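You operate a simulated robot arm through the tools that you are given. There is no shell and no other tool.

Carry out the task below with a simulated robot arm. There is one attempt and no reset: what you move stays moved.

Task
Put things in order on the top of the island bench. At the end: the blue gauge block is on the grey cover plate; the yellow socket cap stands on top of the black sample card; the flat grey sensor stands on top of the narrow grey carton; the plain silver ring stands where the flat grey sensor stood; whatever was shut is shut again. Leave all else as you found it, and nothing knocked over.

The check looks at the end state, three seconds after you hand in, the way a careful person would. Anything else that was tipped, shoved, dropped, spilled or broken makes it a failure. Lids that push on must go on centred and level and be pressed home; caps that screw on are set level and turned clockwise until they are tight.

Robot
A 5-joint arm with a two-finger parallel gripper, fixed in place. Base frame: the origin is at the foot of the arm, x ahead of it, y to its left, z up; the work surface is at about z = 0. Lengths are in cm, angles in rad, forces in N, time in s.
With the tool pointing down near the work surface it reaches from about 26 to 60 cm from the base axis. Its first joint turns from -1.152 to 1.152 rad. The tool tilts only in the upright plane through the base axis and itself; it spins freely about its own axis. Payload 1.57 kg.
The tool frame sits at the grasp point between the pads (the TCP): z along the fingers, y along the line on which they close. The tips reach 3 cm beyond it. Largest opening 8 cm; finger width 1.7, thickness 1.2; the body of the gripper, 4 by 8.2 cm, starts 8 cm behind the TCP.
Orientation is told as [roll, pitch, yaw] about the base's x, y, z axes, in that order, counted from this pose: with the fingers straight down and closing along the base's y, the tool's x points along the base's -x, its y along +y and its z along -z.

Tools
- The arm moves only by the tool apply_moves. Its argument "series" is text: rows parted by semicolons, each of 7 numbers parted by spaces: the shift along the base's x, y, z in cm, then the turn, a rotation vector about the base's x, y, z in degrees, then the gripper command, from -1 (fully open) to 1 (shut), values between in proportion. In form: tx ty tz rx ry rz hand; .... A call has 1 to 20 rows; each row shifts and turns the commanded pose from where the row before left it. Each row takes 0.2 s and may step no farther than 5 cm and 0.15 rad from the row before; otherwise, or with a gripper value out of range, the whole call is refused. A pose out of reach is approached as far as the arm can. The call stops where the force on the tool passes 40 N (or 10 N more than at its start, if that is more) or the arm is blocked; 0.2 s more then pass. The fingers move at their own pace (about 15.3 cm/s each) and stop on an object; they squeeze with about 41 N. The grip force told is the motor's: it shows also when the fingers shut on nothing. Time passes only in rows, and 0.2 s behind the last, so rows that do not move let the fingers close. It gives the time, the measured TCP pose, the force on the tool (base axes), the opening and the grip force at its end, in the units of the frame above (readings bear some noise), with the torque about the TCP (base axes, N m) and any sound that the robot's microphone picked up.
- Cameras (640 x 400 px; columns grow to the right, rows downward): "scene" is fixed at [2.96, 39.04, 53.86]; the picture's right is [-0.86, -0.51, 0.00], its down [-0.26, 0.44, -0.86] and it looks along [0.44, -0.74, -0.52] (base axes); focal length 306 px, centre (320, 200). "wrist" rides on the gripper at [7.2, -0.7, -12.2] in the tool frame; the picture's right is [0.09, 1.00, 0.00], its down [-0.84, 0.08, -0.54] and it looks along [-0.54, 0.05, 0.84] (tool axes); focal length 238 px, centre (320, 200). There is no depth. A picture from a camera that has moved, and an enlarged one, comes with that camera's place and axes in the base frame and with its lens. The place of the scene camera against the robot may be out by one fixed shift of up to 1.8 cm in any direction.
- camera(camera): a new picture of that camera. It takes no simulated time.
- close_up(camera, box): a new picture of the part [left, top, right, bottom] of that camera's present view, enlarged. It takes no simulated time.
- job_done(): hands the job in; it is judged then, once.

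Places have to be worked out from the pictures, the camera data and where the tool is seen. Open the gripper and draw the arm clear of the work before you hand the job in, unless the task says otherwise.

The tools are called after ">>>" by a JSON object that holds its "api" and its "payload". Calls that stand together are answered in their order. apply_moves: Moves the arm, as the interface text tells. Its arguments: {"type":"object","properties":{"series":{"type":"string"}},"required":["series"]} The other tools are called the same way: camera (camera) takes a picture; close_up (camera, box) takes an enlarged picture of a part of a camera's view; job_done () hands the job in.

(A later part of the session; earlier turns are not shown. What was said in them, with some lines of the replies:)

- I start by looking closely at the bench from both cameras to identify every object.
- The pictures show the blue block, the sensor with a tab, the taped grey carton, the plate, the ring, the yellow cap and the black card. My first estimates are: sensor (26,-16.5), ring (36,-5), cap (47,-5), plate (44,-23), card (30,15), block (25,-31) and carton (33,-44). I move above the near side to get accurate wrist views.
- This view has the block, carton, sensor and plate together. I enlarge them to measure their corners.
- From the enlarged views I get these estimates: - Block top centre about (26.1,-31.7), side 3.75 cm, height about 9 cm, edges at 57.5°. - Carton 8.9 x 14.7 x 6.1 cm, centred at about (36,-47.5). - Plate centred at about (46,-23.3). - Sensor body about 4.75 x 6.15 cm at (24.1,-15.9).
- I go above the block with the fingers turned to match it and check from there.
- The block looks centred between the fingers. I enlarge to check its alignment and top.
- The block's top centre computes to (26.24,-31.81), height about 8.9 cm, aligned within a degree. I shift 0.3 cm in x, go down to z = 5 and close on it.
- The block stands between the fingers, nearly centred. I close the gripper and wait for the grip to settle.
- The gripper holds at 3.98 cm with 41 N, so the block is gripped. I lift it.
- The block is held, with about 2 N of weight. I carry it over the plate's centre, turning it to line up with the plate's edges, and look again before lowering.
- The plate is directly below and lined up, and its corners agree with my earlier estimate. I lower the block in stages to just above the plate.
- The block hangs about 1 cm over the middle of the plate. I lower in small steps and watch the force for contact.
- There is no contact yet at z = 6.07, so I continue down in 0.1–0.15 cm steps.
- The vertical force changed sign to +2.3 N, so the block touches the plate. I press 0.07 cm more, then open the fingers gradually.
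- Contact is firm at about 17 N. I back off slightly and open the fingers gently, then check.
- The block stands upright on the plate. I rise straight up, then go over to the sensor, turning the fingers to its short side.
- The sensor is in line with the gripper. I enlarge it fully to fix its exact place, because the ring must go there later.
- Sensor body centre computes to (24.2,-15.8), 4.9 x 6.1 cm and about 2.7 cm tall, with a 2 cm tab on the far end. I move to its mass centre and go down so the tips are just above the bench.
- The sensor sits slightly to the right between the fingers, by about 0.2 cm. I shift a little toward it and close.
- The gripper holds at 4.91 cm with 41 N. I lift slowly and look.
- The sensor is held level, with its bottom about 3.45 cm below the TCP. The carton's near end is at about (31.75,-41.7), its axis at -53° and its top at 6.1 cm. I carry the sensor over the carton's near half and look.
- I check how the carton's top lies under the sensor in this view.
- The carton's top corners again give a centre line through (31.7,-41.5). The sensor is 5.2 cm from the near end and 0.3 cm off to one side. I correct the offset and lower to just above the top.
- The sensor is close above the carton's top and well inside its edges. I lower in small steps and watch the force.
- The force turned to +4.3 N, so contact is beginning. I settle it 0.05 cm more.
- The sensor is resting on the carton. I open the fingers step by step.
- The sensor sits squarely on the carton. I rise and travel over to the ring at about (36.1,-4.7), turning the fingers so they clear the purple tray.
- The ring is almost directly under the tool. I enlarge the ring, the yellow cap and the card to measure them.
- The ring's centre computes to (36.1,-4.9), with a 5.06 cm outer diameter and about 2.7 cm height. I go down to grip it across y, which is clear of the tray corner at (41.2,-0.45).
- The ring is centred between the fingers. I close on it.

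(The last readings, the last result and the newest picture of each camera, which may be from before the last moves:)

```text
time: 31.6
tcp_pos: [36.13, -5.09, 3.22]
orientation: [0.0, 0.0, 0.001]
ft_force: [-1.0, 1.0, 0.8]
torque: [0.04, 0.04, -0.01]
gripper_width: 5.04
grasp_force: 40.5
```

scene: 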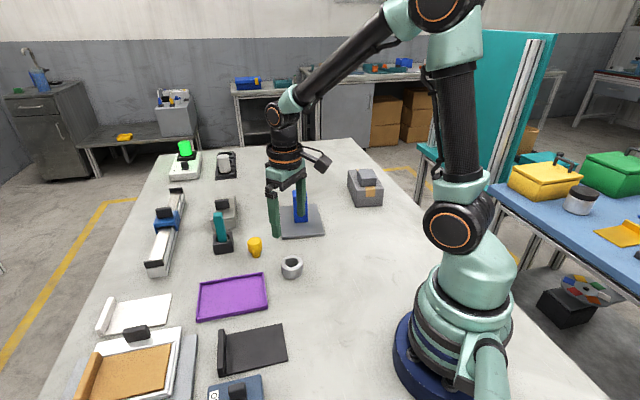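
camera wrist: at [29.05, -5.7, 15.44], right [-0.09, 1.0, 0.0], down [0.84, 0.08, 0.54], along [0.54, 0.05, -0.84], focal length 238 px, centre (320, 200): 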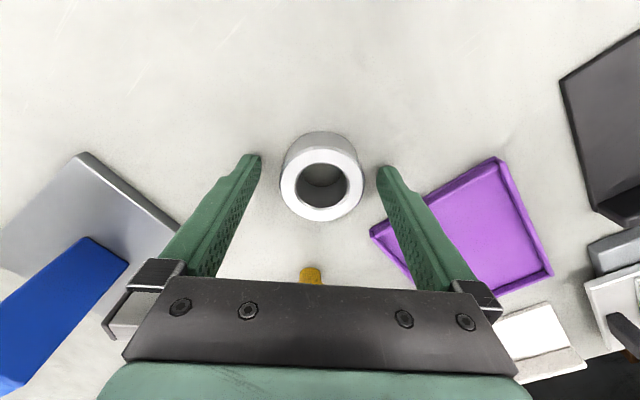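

The ring is held at 5.04 cm. I lift and check that it stays level.

>>> {"api": "apply_moves", "payload": {"series": "0 0 0.5 0 0 0 1; 0 0 2 0 0 0 1; 0 0 3.5 0 0 0 1; 0 0 3 0 0 0 1; 0 0 0 0 0 0 1"}}

>>> {"api": "camera", "payload": {"camera": "wrist"}}

>>> {"api": "close_up", "payload": {"camera": "scene", "box": [240, 180, 360, 280]}}

```text
time: 32.8
tcp_pos: [36.2, -5.1, 12.12]
orientation: [0.0, 0.0, 0.0]
ft_force: [0.5, -0.2, -1.8]
torque: [0.01, 0.02, 0.01]
gripper_width: 5.02
grasp_force: 40.6
```

```text
taken
camera wrist: at [29.08, -5.69, 24.4], right [-0.09, 1.0, 0.0], down [0.84, 0.08, 0.54], along [0.54, 0.05, -0.84], focal length 238 px, centre (320, 200)
```

wrist: 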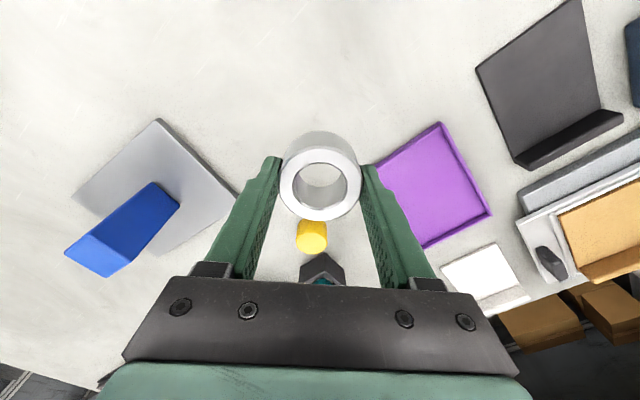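

```text
4.00 times, centred on (300, 230) of scene
camera zoom: at [2.96, 39.04, 53.86], right [-0.86, -0.51, 0.0], down [-0.26, 0.44, -0.86], along [0.44, -0.74, -0.52], focal length 1223 px, centre (400, 80)
```

zoom: 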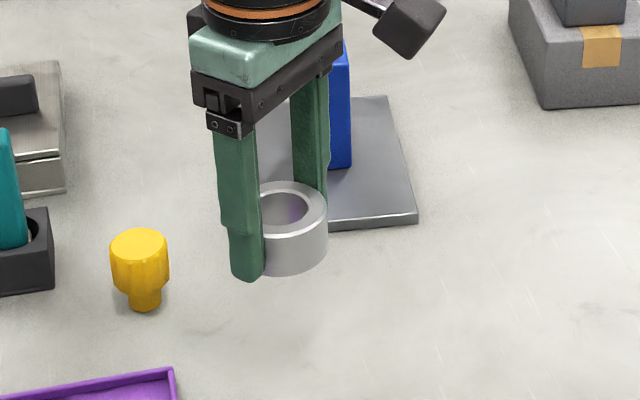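

The ring hangs level, with its bottom about 3.2 cm below the TCP. I carry it to the sensor's old place at (24.4,-15.95) and lower most of the way.

>>> {"api": "apply_moves", "payload": {"series": "-2.95 -2.72 0 0 0 0 1; -2.95 -2.72 0 0 0 0 1; -2.95 -2.72 0 0 0 0 1; -2.9 -2.72 0 0 0 0 1; 0 0 -2 0 0 0 1; 0 0 -3 0 0 0 1; 0 0 -2 0 0 0 1; 0 0 -1 0 0 0 1; 0 0 0 0 0 0 1; 0 0 0 0 0 0 1"}}

>>> {"api": "camera", "payload": {"camera": "wrist"}}

>>> {"api": "close_up", "payload": {"camera": "scene", "box": [300, 180, 420, 280]}}

```text
time: 35.0
tcp_pos: [24.32, -16.05, 4.25]
orientation: [-0.001, -0.001, 0.002]
ft_force: [0.1, 0.1, -0.4]
torque: [-0.02, 0.03, -0.02]
gripper_width: 5.06
grasp_force: 41.2
```

```text
taken
camera wrist: at [17.28, -16.6, 16.48], right [-0.09, 1.0, 0.0], down [0.84, 0.08, 0.54], along [0.54, 0.05, -0.84], focal length 238 px, centre (320, 200)
```

wrist: 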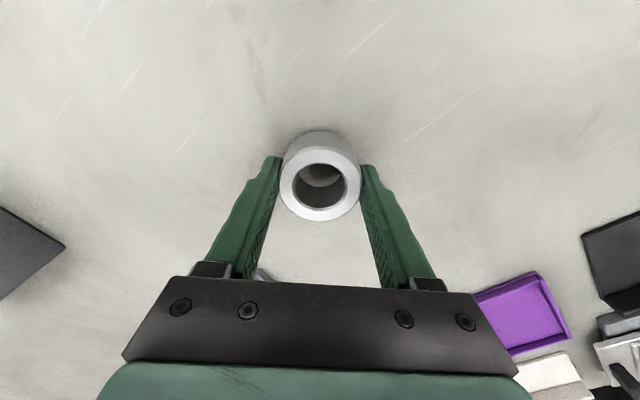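

```text
4.00 times, centred on (360, 230) of scene
camera zoom: at [2.96, 39.04, 53.86], right [-0.86, -0.51, 0.0], down [-0.26, 0.44, -0.86], along [0.44, -0.74, -0.52], focal length 1223 px, centre (160, 80)
```

zoom: 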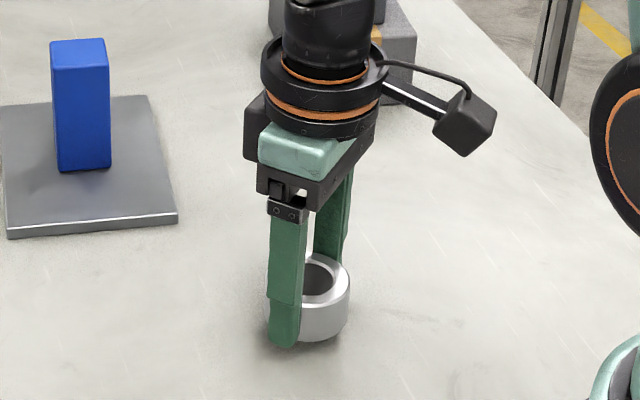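

The ring is about 1 cm above the bench at the right spot. I lower it in small steps.

>>> {"api": "apply_moves", "payload": {"series": "0 0 -0.5 0 0 0 1; 0 0 -0.3 0 0 0 1; 0 0 0 0 0 0 1"}}

```text
time: 35.8
tcp_pos: [24.45, -15.99, 3.47]
orientation: [-0.001, 0.0, -0.001]
ft_force: [0.0, 0.6, -1.3]
torque: [-0.01, -0.02, -0.01]
gripper_width: 5.05
grasp_force: 41.7
```

It is still free at z = 3.47. I continue 0.15 cm more.

>>> {"api": "apply_moves", "payload": {"series": "0 0 -0.15 0 0 0 1; 0 0 0 0 0 0 1"}}

```text
time: 36.4
tcp_pos: [24.38, -15.88, 3.3]
orientation: [-0.002, 0.001, -0.001]
ft_force: [0.4, -1.0, -0.4]
torque: [-0.02, 0.01, -0.02]
gripper_width: 5.03
grasp_force: 40.9
```

The force is near zero, so contact is just starting. I go a last 0.07 cm down.

>>> {"api": "apply_moves", "payload": {"series": "0 0 -0.07 0 0 0 1; 0 0 0 0 0 0 1"}}

```text
time: 37.0
tcp_pos: [24.46, -16.07, 3.17]
orientation: [0.0, -0.001, 0.0]
ft_force: [-0.7, 0.4, -1.5]
torque: [-0.02, 0.05, 0.0]
gripper_width: 5.03
grasp_force: 41.7
```

It is not yet bearing, so I lower another 0.06 cm and read again.

>>> {"api": "apply_moves", "payload": {"series": "0 0 -0.06 0 0 0 1; 0 0 0 0 0 0 1"}}

```text
time: 37.6
tcp_pos: [24.41, -15.94, 3.11]
orientation: [0.002, 0.0, 0.0]
ft_force: [-0.6, -0.4, -0.2]
torque: [0.0, 0.01, -0.01]
gripper_width: 5.03
grasp_force: 41.1
```

>>> {"api": "apply_moves", "payload": {"series": "0 0 -0.05 0 0 0 1; 0 0 0 0 0 0 1"}}

>>> {"api": "close_up", "payload": {"camera": "scene", "box": [320, 210, 400, 280]}}

```text
time: 38.2
tcp_pos: [24.43, -15.9, 3.16]
orientation: [0.001, 0.0, -0.001]
ft_force: [0.1, -1.0, -1.3]
torque: [0.02, 0.02, 0.02]
gripper_width: 5.04
grasp_force: 41.2
```

```text
5.71 times, centred on (360, 245) of scene
camera zoom: at [2.96, 39.04, 53.86], right [-0.86, -0.51, 0.0], down [-0.26, 0.44, -0.86], along [0.44, -0.74, -0.52], focal length 1747 px, centre (91, -57)
```

zoom: 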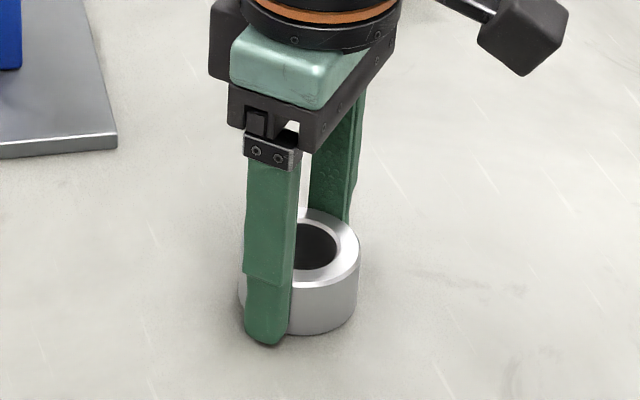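

The readings still show the ring's weight carried by the tool, so it is not quite down. I lower in further 0.05 cm steps.

>>> {"api": "apply_moves", "payload": {"series": "0 0 -0.05 0 0 0 1; 0 0 0 0 0 0 1"}}

```text
time: 38.8
tcp_pos: [24.38, -15.89, 3.01]
orientation: [-0.001, -0.001, -0.001]
ft_force: [-5.2, 9.7, 31.1]
torque: [0.22, 0.15, -0.09]
gripper_width: 5.03
grasp_force: 41.1
```

There is firm contact now at 31 N. I back off 0.04 cm and release gently.

>>> {"api": "apply_moves", "payload": {"series": "0 0 0.04 0 0 0 1; 0 0 0 0 0 0 -0.2; 0 0 0 0 0 0 -0.27; 0 0 0 0 0 0 -0.35; 0 0 0 0 0 0 -0.6; 0 0 0 0 0 0 -1; 0 0 0 0 0 0 -1"}}

>>> {"api": "camera", "payload": {"camera": "wrist"}}

>>> {"api": "close_up", "payload": {"camera": "scene", "box": [320, 210, 400, 280]}}

```text
time: 40.4
tcp_pos: [24.39, -15.87, 3.05]
orientation: [0.0, 0.0, -0.001]
ft_force: [-0.4, -0.3, 0.4]
torque: [0.01, 0.0, 0.0]
gripper_width: 8.02
grasp_force: 0.1
```

```text
taken
camera wrist: at [17.29, -16.53, 15.34], right [-0.09, 1.0, 0.0], down [0.84, 0.08, 0.54], along [0.54, 0.05, -0.84], focal length 238 px, centre (320, 200)
```

wrist: 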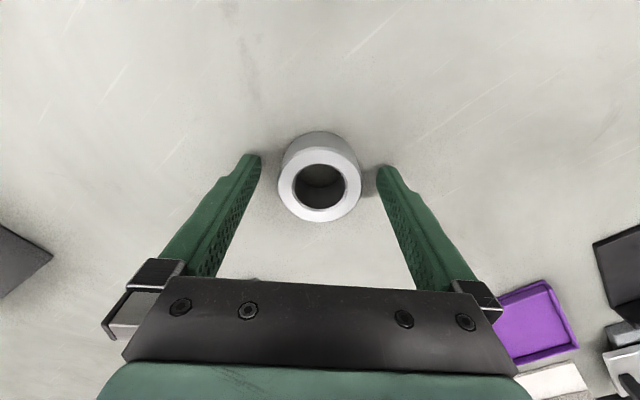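

```text
5.71 times, centred on (360, 245) of scene
camera zoom: at [2.96, 39.04, 53.86], right [-0.86, -0.51, 0.0], down [-0.26, 0.44, -0.86], along [0.44, -0.74, -0.52], focal length 1747 px, centre (91, -57)
```

zoom: 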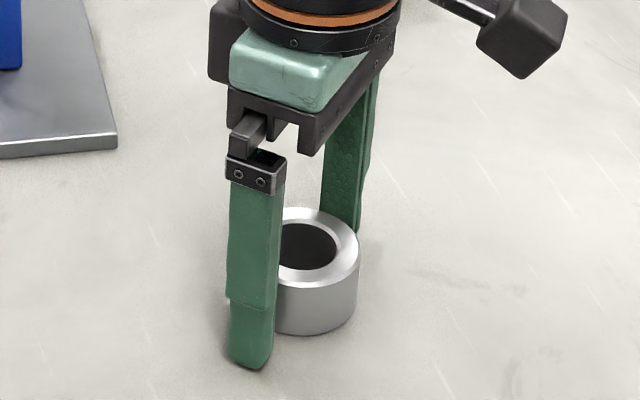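

The ring stands upright at the sensor's former spot. I rise and go over to the yellow cap at about (47.6,-4.95) for a close look.

>>> {"api": "apply_moves", "payload": {"series": "0 0 1.5 0 0 0 -1; 0 0 4 0 0 0 -1; 0 0 4 0 0 0 -1; 0 0 2 0 0 0 -1; 3.87 1.82 0 0 0 0 -1; 3.87 1.82 0 0 0 0 -1; 3.87 1.82 0 0 0 0 -1; 3.87 1.82 0 0 0 0 -1; 3.87 1.82 0 0 0 0 -1; 3.87 1.82 0 0 0 0 -1; 0 0 0 0 0 0 -1; 0 0 0 0 0 0 -1"}}

>>> {"api": "camera", "payload": {"camera": "wrist"}}

>>> {"api": "close_up", "payload": {"camera": "wrist", "box": [256, 80, 384, 180]}}

>>> {"api": "close_up", "payload": {"camera": "scene", "box": [320, 210, 400, 280]}}

```text
time: 43.0
tcp_pos: [47.79, -5.04, 14.73]
orientation: [0.0, 0.002, 0.0]
ft_force: [0.8, -0.2, 0.4]
torque: [-0.03, 0.02, 0.01]
gripper_width: 8.02
grasp_force: 0.1
```

```text
taken
camera wrist: at [40.52, -5.66, 27.02], right [-0.09, 1.0, 0.0], down [0.84, 0.08, 0.54], along [0.54, 0.05, -0.84], focal length 238 px, centre (320, 200)
```

wrist: 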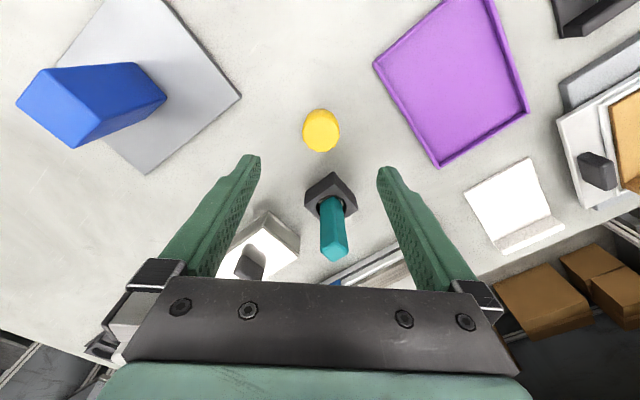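

```text
4.00 times, centred on (320, 130) of wrist
camera zoom: at [40.52, -5.66, 27.02], right [-0.09, 1.0, 0.0], down [0.84, 0.08, 0.54], along [0.54, 0.05, -0.84], focal length 953 px, centre (320, 480)
```

zoom: 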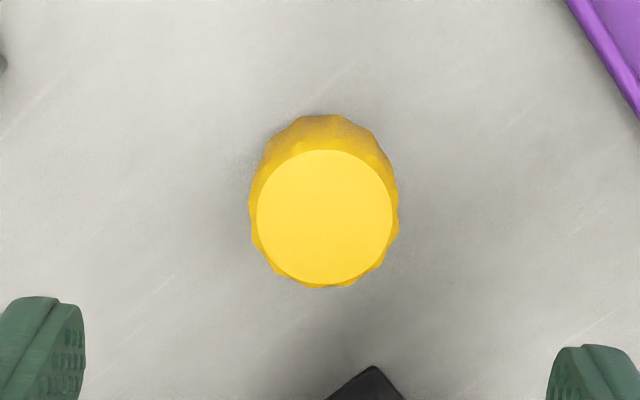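

```text
5.71 times, centred on (360, 245) of scene
camera zoom: at [2.96, 39.04, 53.86], right [-0.86, -0.51, 0.0], down [-0.26, 0.44, -0.86], along [0.44, -0.74, -0.52], focal length 1747 px, centre (91, -57)
```

zoom: 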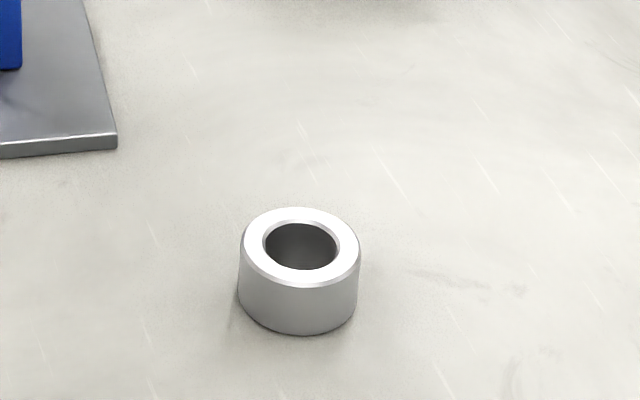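

The cap's axis computes to (47.6,-4.9), with a 3.3–3.7 cm head about 4.3 cm tall. I centre on it and go down so the fingers span its head, staying clear of the teal tool's holder.

>>> {"api": "apply_moves", "payload": {"series": "-0.15 0.12 -3.5 0 0 0 -1; 0 0 -3.5 0 0 0 -1; 0 0 -2 0 0 0 -1; 0 0 -1 0 0 0 -1; 0 0 -0.6 0 0 0 -1; 0 0 0 0 0 0 -1"}}

>>> {"api": "camera", "payload": {"camera": "wrist"}}

>>> {"api": "close_up", "payload": {"camera": "scene", "box": [200, 180, 320, 280]}}

```text
time: 44.4
tcp_pos: [47.42, -4.88, 4.08]
orientation: [0.001, 0.0, 0.001]
ft_force: [0.1, 0.5, -0.2]
torque: [-0.01, -0.01, 0.03]
gripper_width: 7.98
grasp_force: 0.1
```

```text
taken
camera wrist: at [40.36, -5.45, 16.29], right [-0.09, 1.0, 0.0], down [0.84, 0.08, 0.54], along [0.54, 0.05, -0.84], focal length 238 px, centre (320, 200)
```

wrist: 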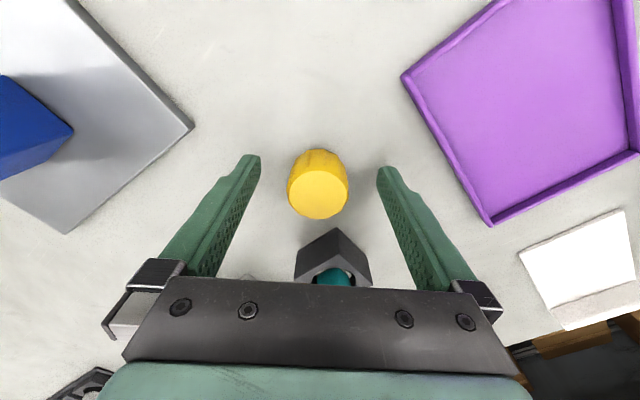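

```text
4.00 times, centred on (260, 230) of scene
camera zoom: at [2.96, 39.04, 53.86], right [-0.86, -0.51, 0.0], down [-0.26, 0.44, -0.86], along [0.44, -0.74, -0.52], focal length 1223 px, centre (560, 80)
```

zoom: 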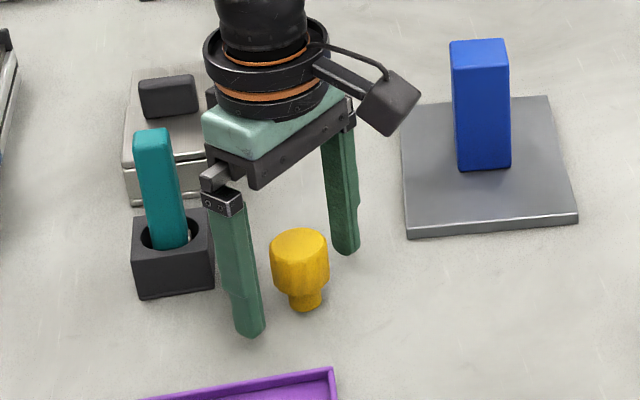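

The cap stands centred between the fingers. I close slowly so it is not tipped.

>>> {"api": "apply_moves", "payload": {"series": "0 0 0 0 0 0 -0.5; 0 0 0 0 0 0 -0.2; 0 0 0 0 0 0 0; 0 0 0 0 0 0 0.05; 0 0 0 0 0 0 0.1; 0 0 0 0 0 0 0.2; 0 0 0 0 0 0 1; 0 0 0 0 0 0 1; 0 0 0 0 0 0 1"}}

>>> {"api": "camera", "payload": {"camera": "wrist"}}

>>> {"api": "close_up", "payload": {"camera": "scene", "box": [200, 180, 320, 280]}}

```text
time: 46.4
tcp_pos: [47.49, -4.92, 4.08]
orientation: [0.001, 0.001, -0.002]
ft_force: [0.2, 0.5, 0.8]
torque: [-0.05, 0.02, 0.0]
gripper_width: 3.37
grasp_force: 41.6
```

```text
taken
camera wrist: at [40.35, -5.45, 16.31], right [-0.09, 1.0, 0.0], down [0.84, 0.08, 0.54], along [0.54, 0.05, -0.84], focal length 238 px, centre (320, 200)
```

wrist: 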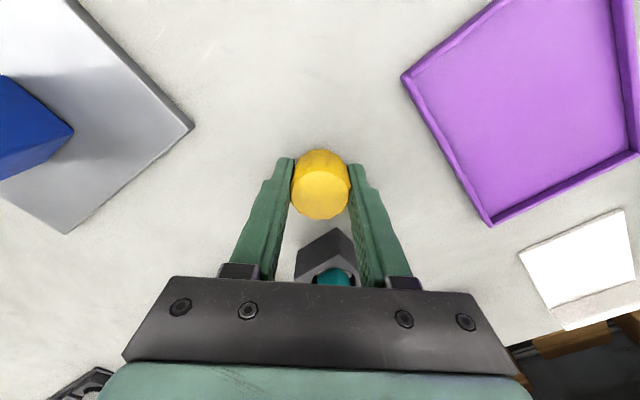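

```text
4.00 times, centred on (260, 230) of scene
camera zoom: at [2.96, 39.04, 53.86], right [-0.86, -0.51, 0.0], down [-0.26, 0.44, -0.86], along [0.44, -0.74, -0.52], focal length 1223 px, centre (560, 80)
```

zoom: 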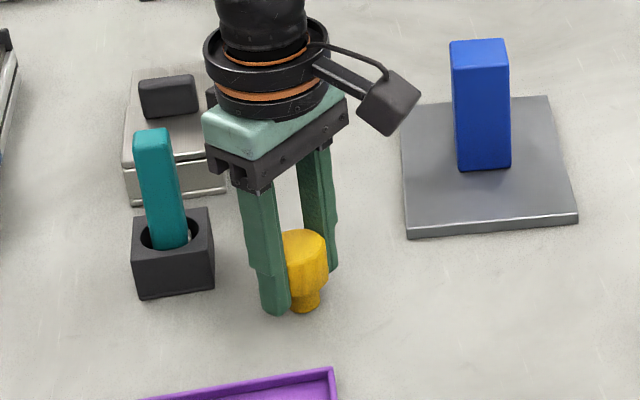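

The cap is gripped upright at 3.37 cm. I lift it straight up.

>>> {"api": "apply_moves", "payload": {"series": "0 0 0.5 0 0 0 1; 0 0 2 0 0 0 1; 0 0 4 0 0 0 1; 0 0 4 0 0 0 1; 0 0 0 0 0 0 1"}}

>>> {"api": "camera", "payload": {"camera": "wrist"}}

>>> {"api": "close_up", "payload": {"camera": "scene", "box": [200, 160, 320, 260]}}

```text
time: 47.6
tcp_pos: [47.6, -4.98, 14.52]
orientation: [0.0, 0.0, 0.0]
ft_force: [-0.2, 0.4, 0.4]
torque: [-0.01, 0.02, 0.0]
gripper_width: 3.38
grasp_force: 41.1
```

```text
taken
camera wrist: at [40.45, -5.51, 26.66], right [-0.09, 1.0, 0.0], down [0.84, 0.08, 0.54], along [0.54, 0.05, -0.84], focal length 238 px, centre (320, 200)
```

wrist: 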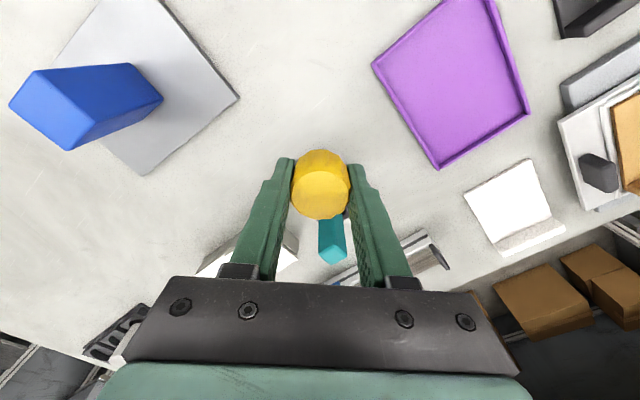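

```text
4.00 times, centred on (260, 210) of scene
camera zoom: at [2.96, 39.04, 53.86], right [-0.86, -0.51, 0.0], down [-0.26, 0.44, -0.86], along [0.44, -0.74, -0.52], focal length 1223 px, centre (560, 160)
```

zoom: 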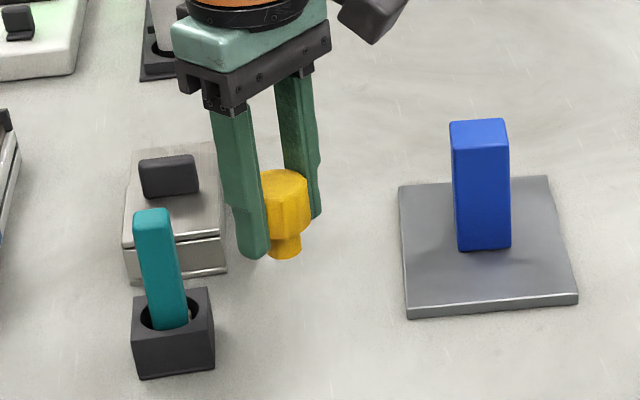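

The cap hangs upright, its bottom about 4.05 cm below the TCP. I carry it over to the black card, turning the fingers parallel to the card's ridge.

>>> {"api": "apply_moves", "payload": {"series": "-2.9 3.26 0 0 0 7.33 1; -2.9 3.26 0 0 0 7.33 1; -2.9 3.26 0 0 0 7.33 1; -2.9 3.26 0 0 0 7.33 1; -2.9 3.26 0 0 0 7.33 1; -2.9 3.25 0 0 0 7.33 1; 0 0 0 0 0 0 1; 0 0 0 0 0 0 1"}}

>>> {"api": "camera", "payload": {"camera": "wrist"}}

>>> {"api": "camera", "payload": {"camera": "scene"}}

```text
time: 49.4
tcp_pos: [29.97, 14.8, 14.31]
orientation: [0.002, -0.001, 0.767]
ft_force: [-0.9, -0.4, -0.7]
torque: [0.01, 0.03, 0.01]
gripper_width: 3.37
grasp_force: 41.0
```

```text
taken
camera wrist: at [25.38, 9.31, 26.67], right [-0.76, 0.65, 0.0], down [0.55, 0.64, 0.54], along [0.35, 0.41, -0.84], focal length 238 px, centre (320, 200)
```

wrist: 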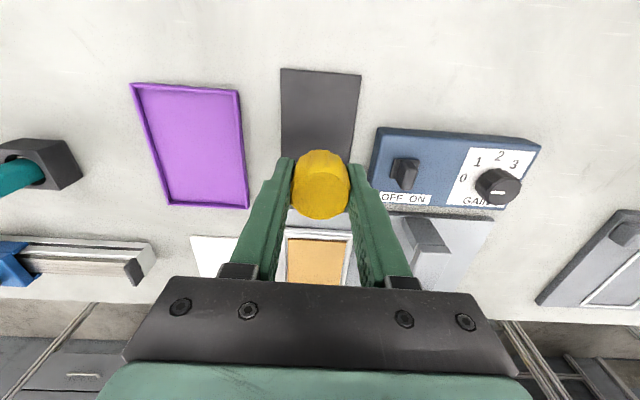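

```text
taken
```

scene: 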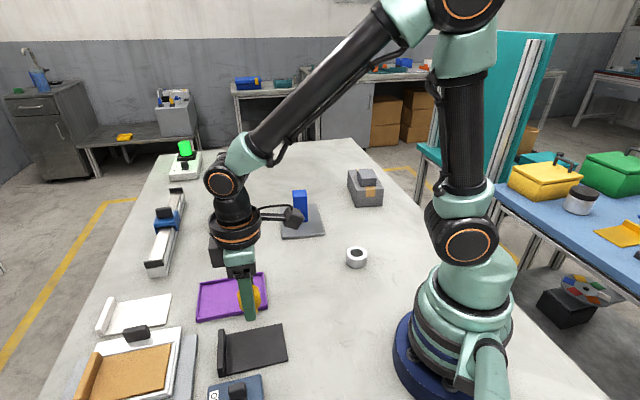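

The card lies directly below: 5.2 cm from its near end and 0.3 cm off its centre line, clear of the ridge and the switch box. I lower to just above it.

>>> {"api": "apply_moves", "payload": {"series": "0.1 -0.1 -3 0 0 0 1; 0 0 -3 0 0 0 1; 0 0 -2 0 0 0 1; 0 0 -1 0 0 0 1; 0 0 0 0 0 0 1"}}

>>> {"api": "camera", "payload": {"camera": "wrist"}}

>>> {"api": "close_up", "payload": {"camera": "scene", "box": [190, 280, 310, 380]}}

```text
time: 50.6
tcp_pos: [30.15, 14.82, 5.31]
orientation: [0.002, 0.0, 0.767]
ft_force: [0.0, -0.4, 0.4]
torque: [0.02, 0.01, -0.02]
gripper_width: 3.39
grasp_force: 40.9
```

```text
taken
camera wrist: at [25.5, 9.27, 17.62], right [-0.76, 0.65, 0.0], down [0.55, 0.64, 0.54], along [0.35, 0.41, -0.84], focal length 238 px, centre (320, 200)
```

wrist: 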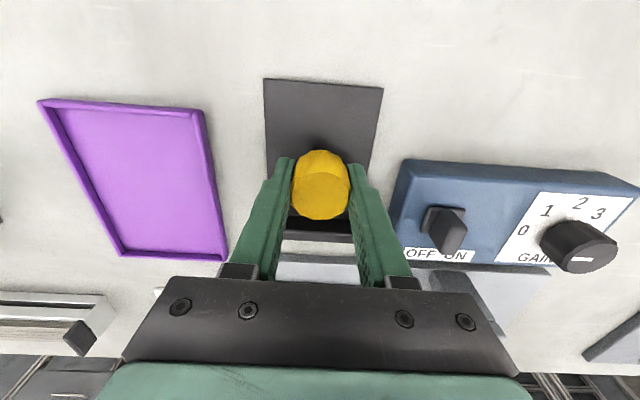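

```text
4.00 times, centred on (250, 330) of scene
camera zoom: at [2.96, 39.04, 53.86], right [-0.86, -0.51, 0.0], down [-0.26, 0.44, -0.86], along [0.44, -0.74, -0.52], focal length 1223 px, centre (600, -320)
```

zoom: 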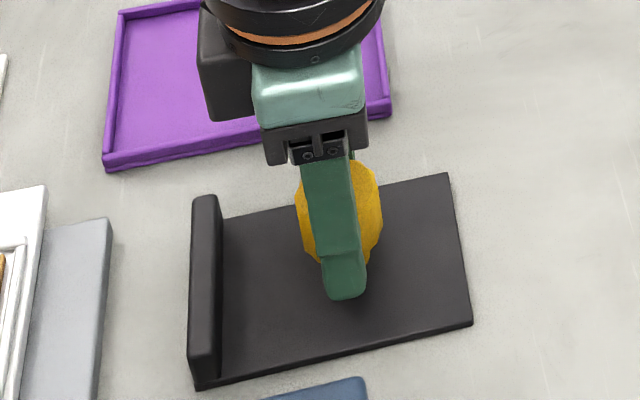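

The cap hangs over the middle of the card's flat part. I lower in small steps, watching the force.

>>> {"api": "apply_moves", "payload": {"series": "0 0 -0.3 0 0 0 1; 0 0 -0.2 0 0 0 1; 0 0 0 0 0 0 1"}}

```text
time: 51.4
tcp_pos: [30.02, 14.56, 4.88]
orientation: [0.0, 0.0, 0.767]
ft_force: [0.5, 0.6, 0.0]
torque: [0.0, 0.0, 0.01]
gripper_width: 3.34
grasp_force: 41.2
```

There is no contact yet at 4.88. I take 0.1 cm steps from here.

>>> {"api": "apply_moves", "payload": {"series": "0 0 -0.1 0 0 0 1; 0 0 0 0 0 0 1"}}

```text
time: 52.0
tcp_pos: [30.19, 14.46, 4.89]
orientation: [0.0, 0.0, 0.767]
ft_force: [-0.7, -0.4, -1.2]
torque: [0.0, -0.01, -0.03]
gripper_width: 3.36
grasp_force: 41.5
```

The tool is still free (force about -1 N), so I take another 0.1 cm step.

>>> {"api": "apply_moves", "payload": {"series": "0 0 -0.1 0 0 0 1; 0 0 0 0 0 0 1"}}

```text
time: 52.6
tcp_pos: [30.07, 14.54, 4.75]
orientation: [0.001, 0.0, 0.768]
ft_force: [1.1, 0.7, -0.6]
torque: [0.01, 0.0, -0.03]
gripper_width: 3.36
grasp_force: 41.1
```

Still no contact at 4.75, so I continue with 0.08 cm.

>>> {"api": "apply_moves", "payload": {"series": "0 0 -0.08 0 0 0 1; 0 0 0 0 0 0 1"}}

```text
time: 53.2
tcp_pos: [30.11, 14.55, 4.75]
orientation: [0.001, 0.001, 0.768]
ft_force: [0.0, 0.2, -0.8]
torque: [0.0, 0.01, -0.01]
gripper_width: 3.36
grasp_force: 41.2
```

There is still no load on the tool. Another 0.08 cm.

>>> {"api": "apply_moves", "payload": {"series": "0 0 -0.08 0 0 0 1; 0 0 0 0 0 0 1"}}

>>> {"api": "close_up", "payload": {"camera": "scene", "box": [230, 300, 310, 370]}}

```text
time: 53.8
tcp_pos: [30.07, 14.48, 4.54]
orientation: [-0.001, 0.0, 0.767]
ft_force: [0.0, -0.2, 0.3]
torque: [0.0, -0.02, -0.01]
gripper_width: 3.34
grasp_force: 40.5
```

```text
5.71 times, centred on (270, 335) of scene
camera zoom: at [2.96, 39.04, 53.86], right [-0.86, -0.51, 0.0], down [-0.26, 0.44, -0.86], along [0.44, -0.74, -0.52], focal length 1747 px, centre (606, -571)
```

zoom: 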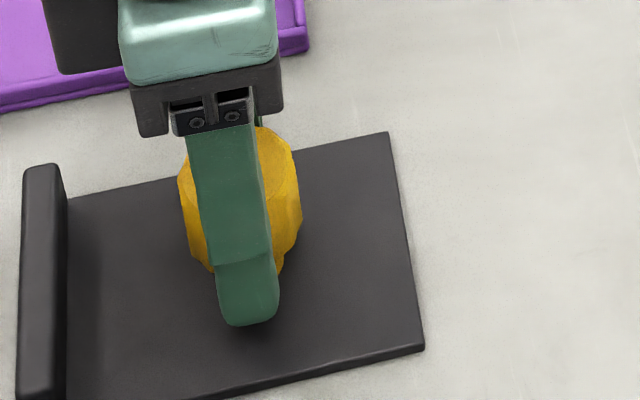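

The readings show nothing yet; the card's thickness suggests contact at about 4.3–4.5. I continue down.

>>> {"api": "apply_moves", "payload": {"series": "0 0 -0.08 0 0 0 1; 0 0 0 0 0 0 1"}}

```text
time: 54.4
tcp_pos: [30.05, 14.57, 4.51]
orientation: [-0.001, -0.001, 0.767]
ft_force: [-0.5, 0.3, 2.2]
torque: [-0.01, 0.03, 0.01]
gripper_width: 3.37
grasp_force: 41.0
```

The force reads +2.2 N, so contact may be starting. One 0.05 cm step will confirm it.

>>> {"api": "apply_moves", "payload": {"series": "0 0 -0.05 0 0 0 1; 0 0 0 0 0 0 1"}}

```text
time: 55.0
tcp_pos: [30.15, 14.54, 4.52]
orientation: [-0.001, -0.001, 0.768]
ft_force: [-2.4, -2.0, 13.7]
torque: [-0.12, 0.14, 0.04]
gripper_width: 3.35
grasp_force: 40.7
```

Contact is confirmed at 13.7 N. I back off 0.04 cm and open slowly, only to about 5 cm, to stay away from the switch box.

>>> {"api": "apply_moves", "payload": {"series": "0 0 0.04 0 0 0 1; 0 0 0 0 0 0 0.2; 0 0 0 0 0 0 0.15; 0 0 0 0 0 0 0.1; 0 0 0 0 0 0 0.05; 0 0 0 0 0 0 -0.05; 0 0 0 0 0 0 -0.2; 0 0 0 0 0 0 -0.3; 0 0 0 0 0 0 -0.3"}}

>>> {"api": "camera", "payload": {"camera": "wrist"}}

>>> {"api": "close_up", "payload": {"camera": "scene", "box": [230, 300, 310, 370]}}

```text
time: 57.0
tcp_pos: [30.07, 14.54, 4.62]
orientation: [0.001, 0.002, 0.767]
ft_force: [1.2, 0.4, 0.3]
torque: [0.01, 0.01, 0.04]
gripper_width: 5.22
grasp_force: 0.0
```

```text
taken
camera wrist: at [25.51, 9.17, 16.8], right [-0.76, 0.65, 0.0], down [0.55, 0.64, 0.54], along [0.35, 0.41, -0.84], focal length 238 px, centre (320, 200)
```

wrist: 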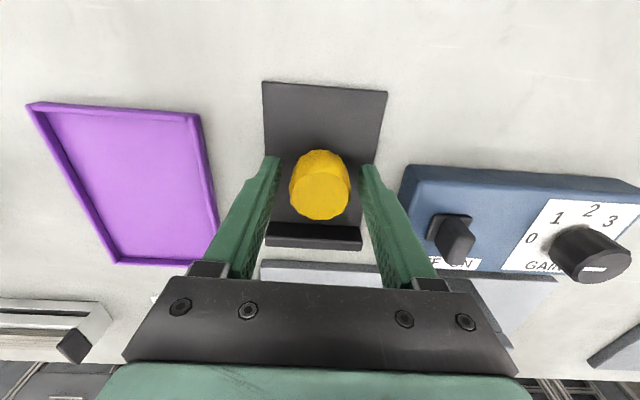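

```text
5.71 times, centred on (270, 335) of scene
camera zoom: at [2.96, 39.04, 53.86], right [-0.86, -0.51, 0.0], down [-0.26, 0.44, -0.86], along [0.44, -0.74, -0.52], focal length 1747 px, centre (606, -571)
```

zoom: 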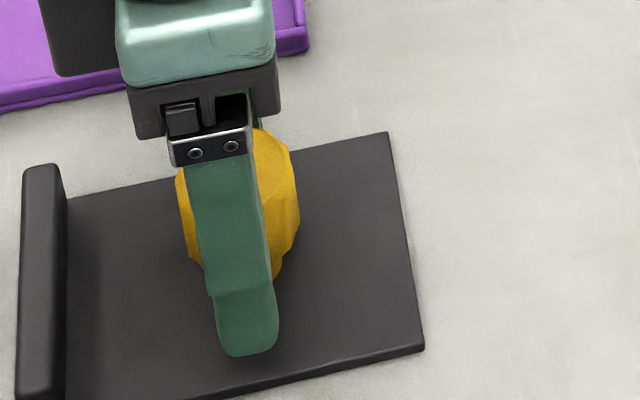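

The cap stands by itself and the fingers are clear on both sides. I rise straight up slowly, then draw the arm away to the middle, high above everything, and look at the whole bench.

>>> {"api": "apply_moves", "payload": {"series": "0 0 0.7 0 0 0 -0.3; 0 0 1.5 0 0 0 -0.3; 0 0 3 0 0 0 -0.3; 0 0 4 0 0 0 -0.3; 0 0 4 0 0 0 -1; 1 -4 4 0 0 -7 -1; 1 -4 0 0 0 -7 -1; 1 -4 0 0 0 -7 -1; 1 -4 0 0 0 -7 -1; 1 -4 0 0 0 -7 -1; 1 -4 0 0 0 -7 -1; 0 -4 0 0 0 -2 -1; 0 0 0 0 0 0 -1; 0 0 0 0 0 0 -1"}}

>>> {"api": "camera", "payload": {"camera": "wrist"}}

>>> {"api": "camera", "payload": {"camera": "scene"}}

```text
refused: row 6 steps farther than a row can; nothing moved
```

```text
taken
camera wrist: at [25.51, 9.17, 16.8], right [-0.76, 0.65, 0.0], down [0.55, 0.64, 0.54], along [0.35, 0.41, -0.84], focal length 238 px, centre (320, 200)
```

wrist: 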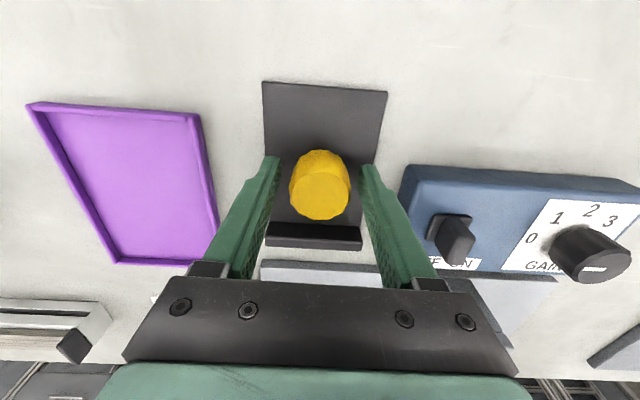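

```text
taken
```

scene: 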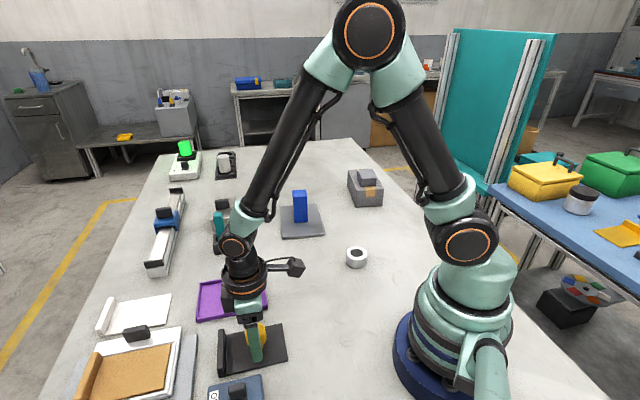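

The call was refused because one diagonal row was longer than 5 cm; nothing moved. I resend it with shorter rows.

>>> {"api": "apply_moves", "payload": {"series": "0 0 0.7 0 0 0 -0.3; 0 0 1.5 0 0 0 -0.3; 0 0 3 0 0 0 -0.3; 0 0 4 0 0 0 -0.3; 0 0 4 0 0 0 -0.3; 0 0 4 0 0 0 -1; 1 -4 0 0 0 -7 -1; 1 -4 0 0 0 -7 -1; 1 -4 0 0 0 -7 -1; 1 -4 0 0 0 -7 -1; 1 -4 0 0 0 -7 -1; 1 -4 0 0 0 -7 -1; 0 -4 0 0 0 -2 -1; 0 0 0 0 0 0 -1; 0 0 0 0 0 0 -1"}}

>>> {"api": "camera", "payload": {"camera": "wrist"}}

>>> {"api": "camera", "payload": {"camera": "scene"}}

```text
time: 60.2
tcp_pos: [35.98, -13.68, 22.1]
orientation: [0.0, 0.0, -0.001]
ft_force: [0.2, 0.1, -0.5]
torque: [0.02, -0.03, 0.01]
gripper_width: 7.99
grasp_force: 0.2
```

```text
taken
camera wrist: at [28.83, -14.21, 34.17], right [-0.09, 1.0, 0.0], down [0.84, 0.08, 0.54], along [0.54, 0.05, -0.84], focal length 238 px, centre (320, 200)
```

wrist: 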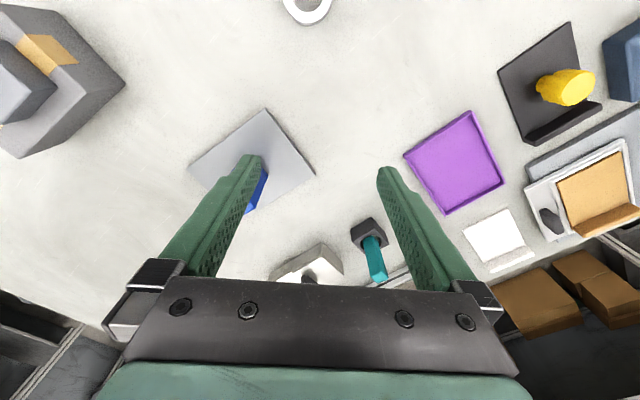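

```text
taken
```

scene: 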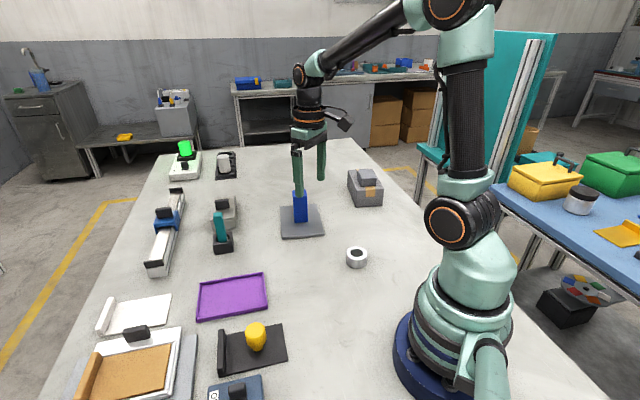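

All four pieces look placed. I lift the arm back to its starting height and check each piece up close.

>>> {"api": "apply_moves", "payload": {"series": "0 0 3 0 0 0 -1; 0 0 3 0 0 0 -1; 0 0 0 0 0 0 -1; 0 0 0 0 0 0 -1"}}

>>> {"api": "close_up", "payload": {"camera": "scene", "box": [190, 300, 310, 390]}}

>>> {"api": "close_up", "payload": {"camera": "scene", "box": [260, 150, 400, 280]}}

>>> {"api": "close_up", "payload": {"camera": "scene", "box": [60, 275, 300, 400]}}

>>> {"api": "close_up", "payload": {"camera": "scene", "box": [120, 130, 320, 285]}}

```text
time: 61.2
tcp_pos: [36.14, -13.49, 27.87]
orientation: [0.001, 0.001, 0.0]
ft_force: [0.5, 0.7, -0.1]
torque: [0.01, -0.03, 0.02]
gripper_width: 7.99
grasp_force: 0.1
```

```text
4.44 times, centred on (250, 345) of scene
camera zoom: at [2.96, 39.04, 53.86], right [-0.86, -0.51, 0.0], down [-0.26, 0.44, -0.86], along [0.44, -0.74, -0.52], focal length 1358 px, centre (631, -444)
```

zoom: 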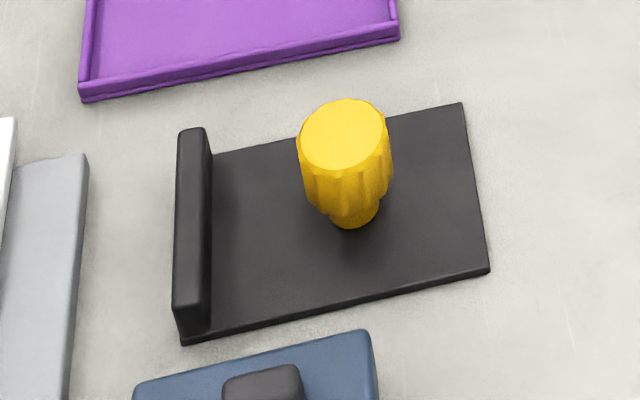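

```text
3.08 times, centred on (330, 215) of scene
camera zoom: at [2.96, 39.04, 53.86], right [-0.86, -0.51, 0.0], down [-0.26, 0.44, -0.86], along [0.44, -0.74, -0.52], focal length 940 px, centre (289, 154)
```

zoom: 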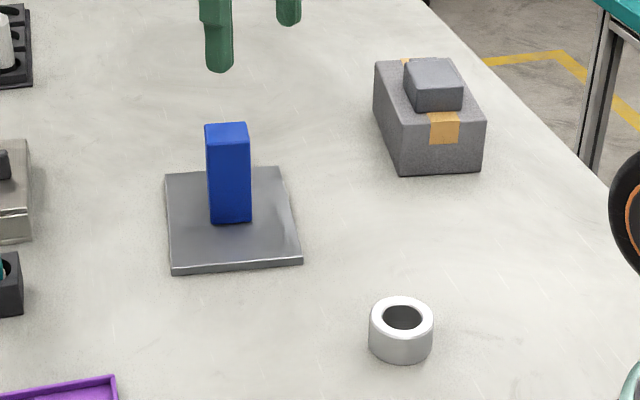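

```text
2.67 times, centred on (180, 338) of scene
camera zoom: at [2.96, 39.04, 53.86], right [-0.86, -0.51, 0.0], down [-0.26, 0.44, -0.86], along [0.44, -0.74, -0.52], focal length 815 px, centre (693, -167)
```

zoom: 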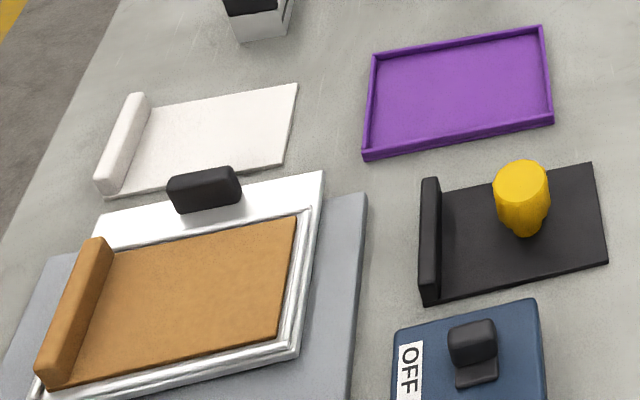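

```text
2.58 times, centred on (220, 208) of scene
camera zoom: at [2.96, 39.04, 53.86], right [-0.86, -0.51, 0.0], down [-0.26, 0.44, -0.86], along [0.44, -0.74, -0.52], focal length 789 px, centre (578, 181)
```

zoom: 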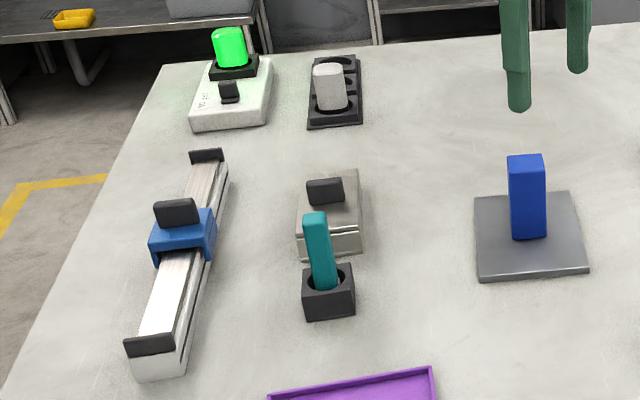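

All four pieces stand upright where they belong:
- The block is on the plate.
- The cap is on the card.
- The sensor is on the carton.
- The ring is on the sensor's old spot.

The tray, switch box, slide, holder and cards match the first pictures. Nothing was opened, and the gripper is open and drawn clear, so I hand in.

>>> {"api": "job_done", "payload": {}}

```text
The job is handed in.
```

I moved all four pieces and handed the job in; the judge's result isn't back yet. The last pictures before hand-in showed each piece upright and in place:

- **Blue gauge block:** stands near the middle of the grey cover plate.
- **Yellow socket cap:** stands on the flat part of the black sample card, clear of its ridge.
- **Flat grey sensor:** rests on the half of the narrow grey carton nearest the arm, well inside its edges.
- **Plain silver ring:** stands where the sensor stood, to within about half a centimetre of the sensor's centre.

Nothing needed opening, so nothing had to be shut again. In those pictures the plate, card, tray, switch box and other objects showed no sign of having moved. The gripper is open and the arm is drawn up clear of the work.
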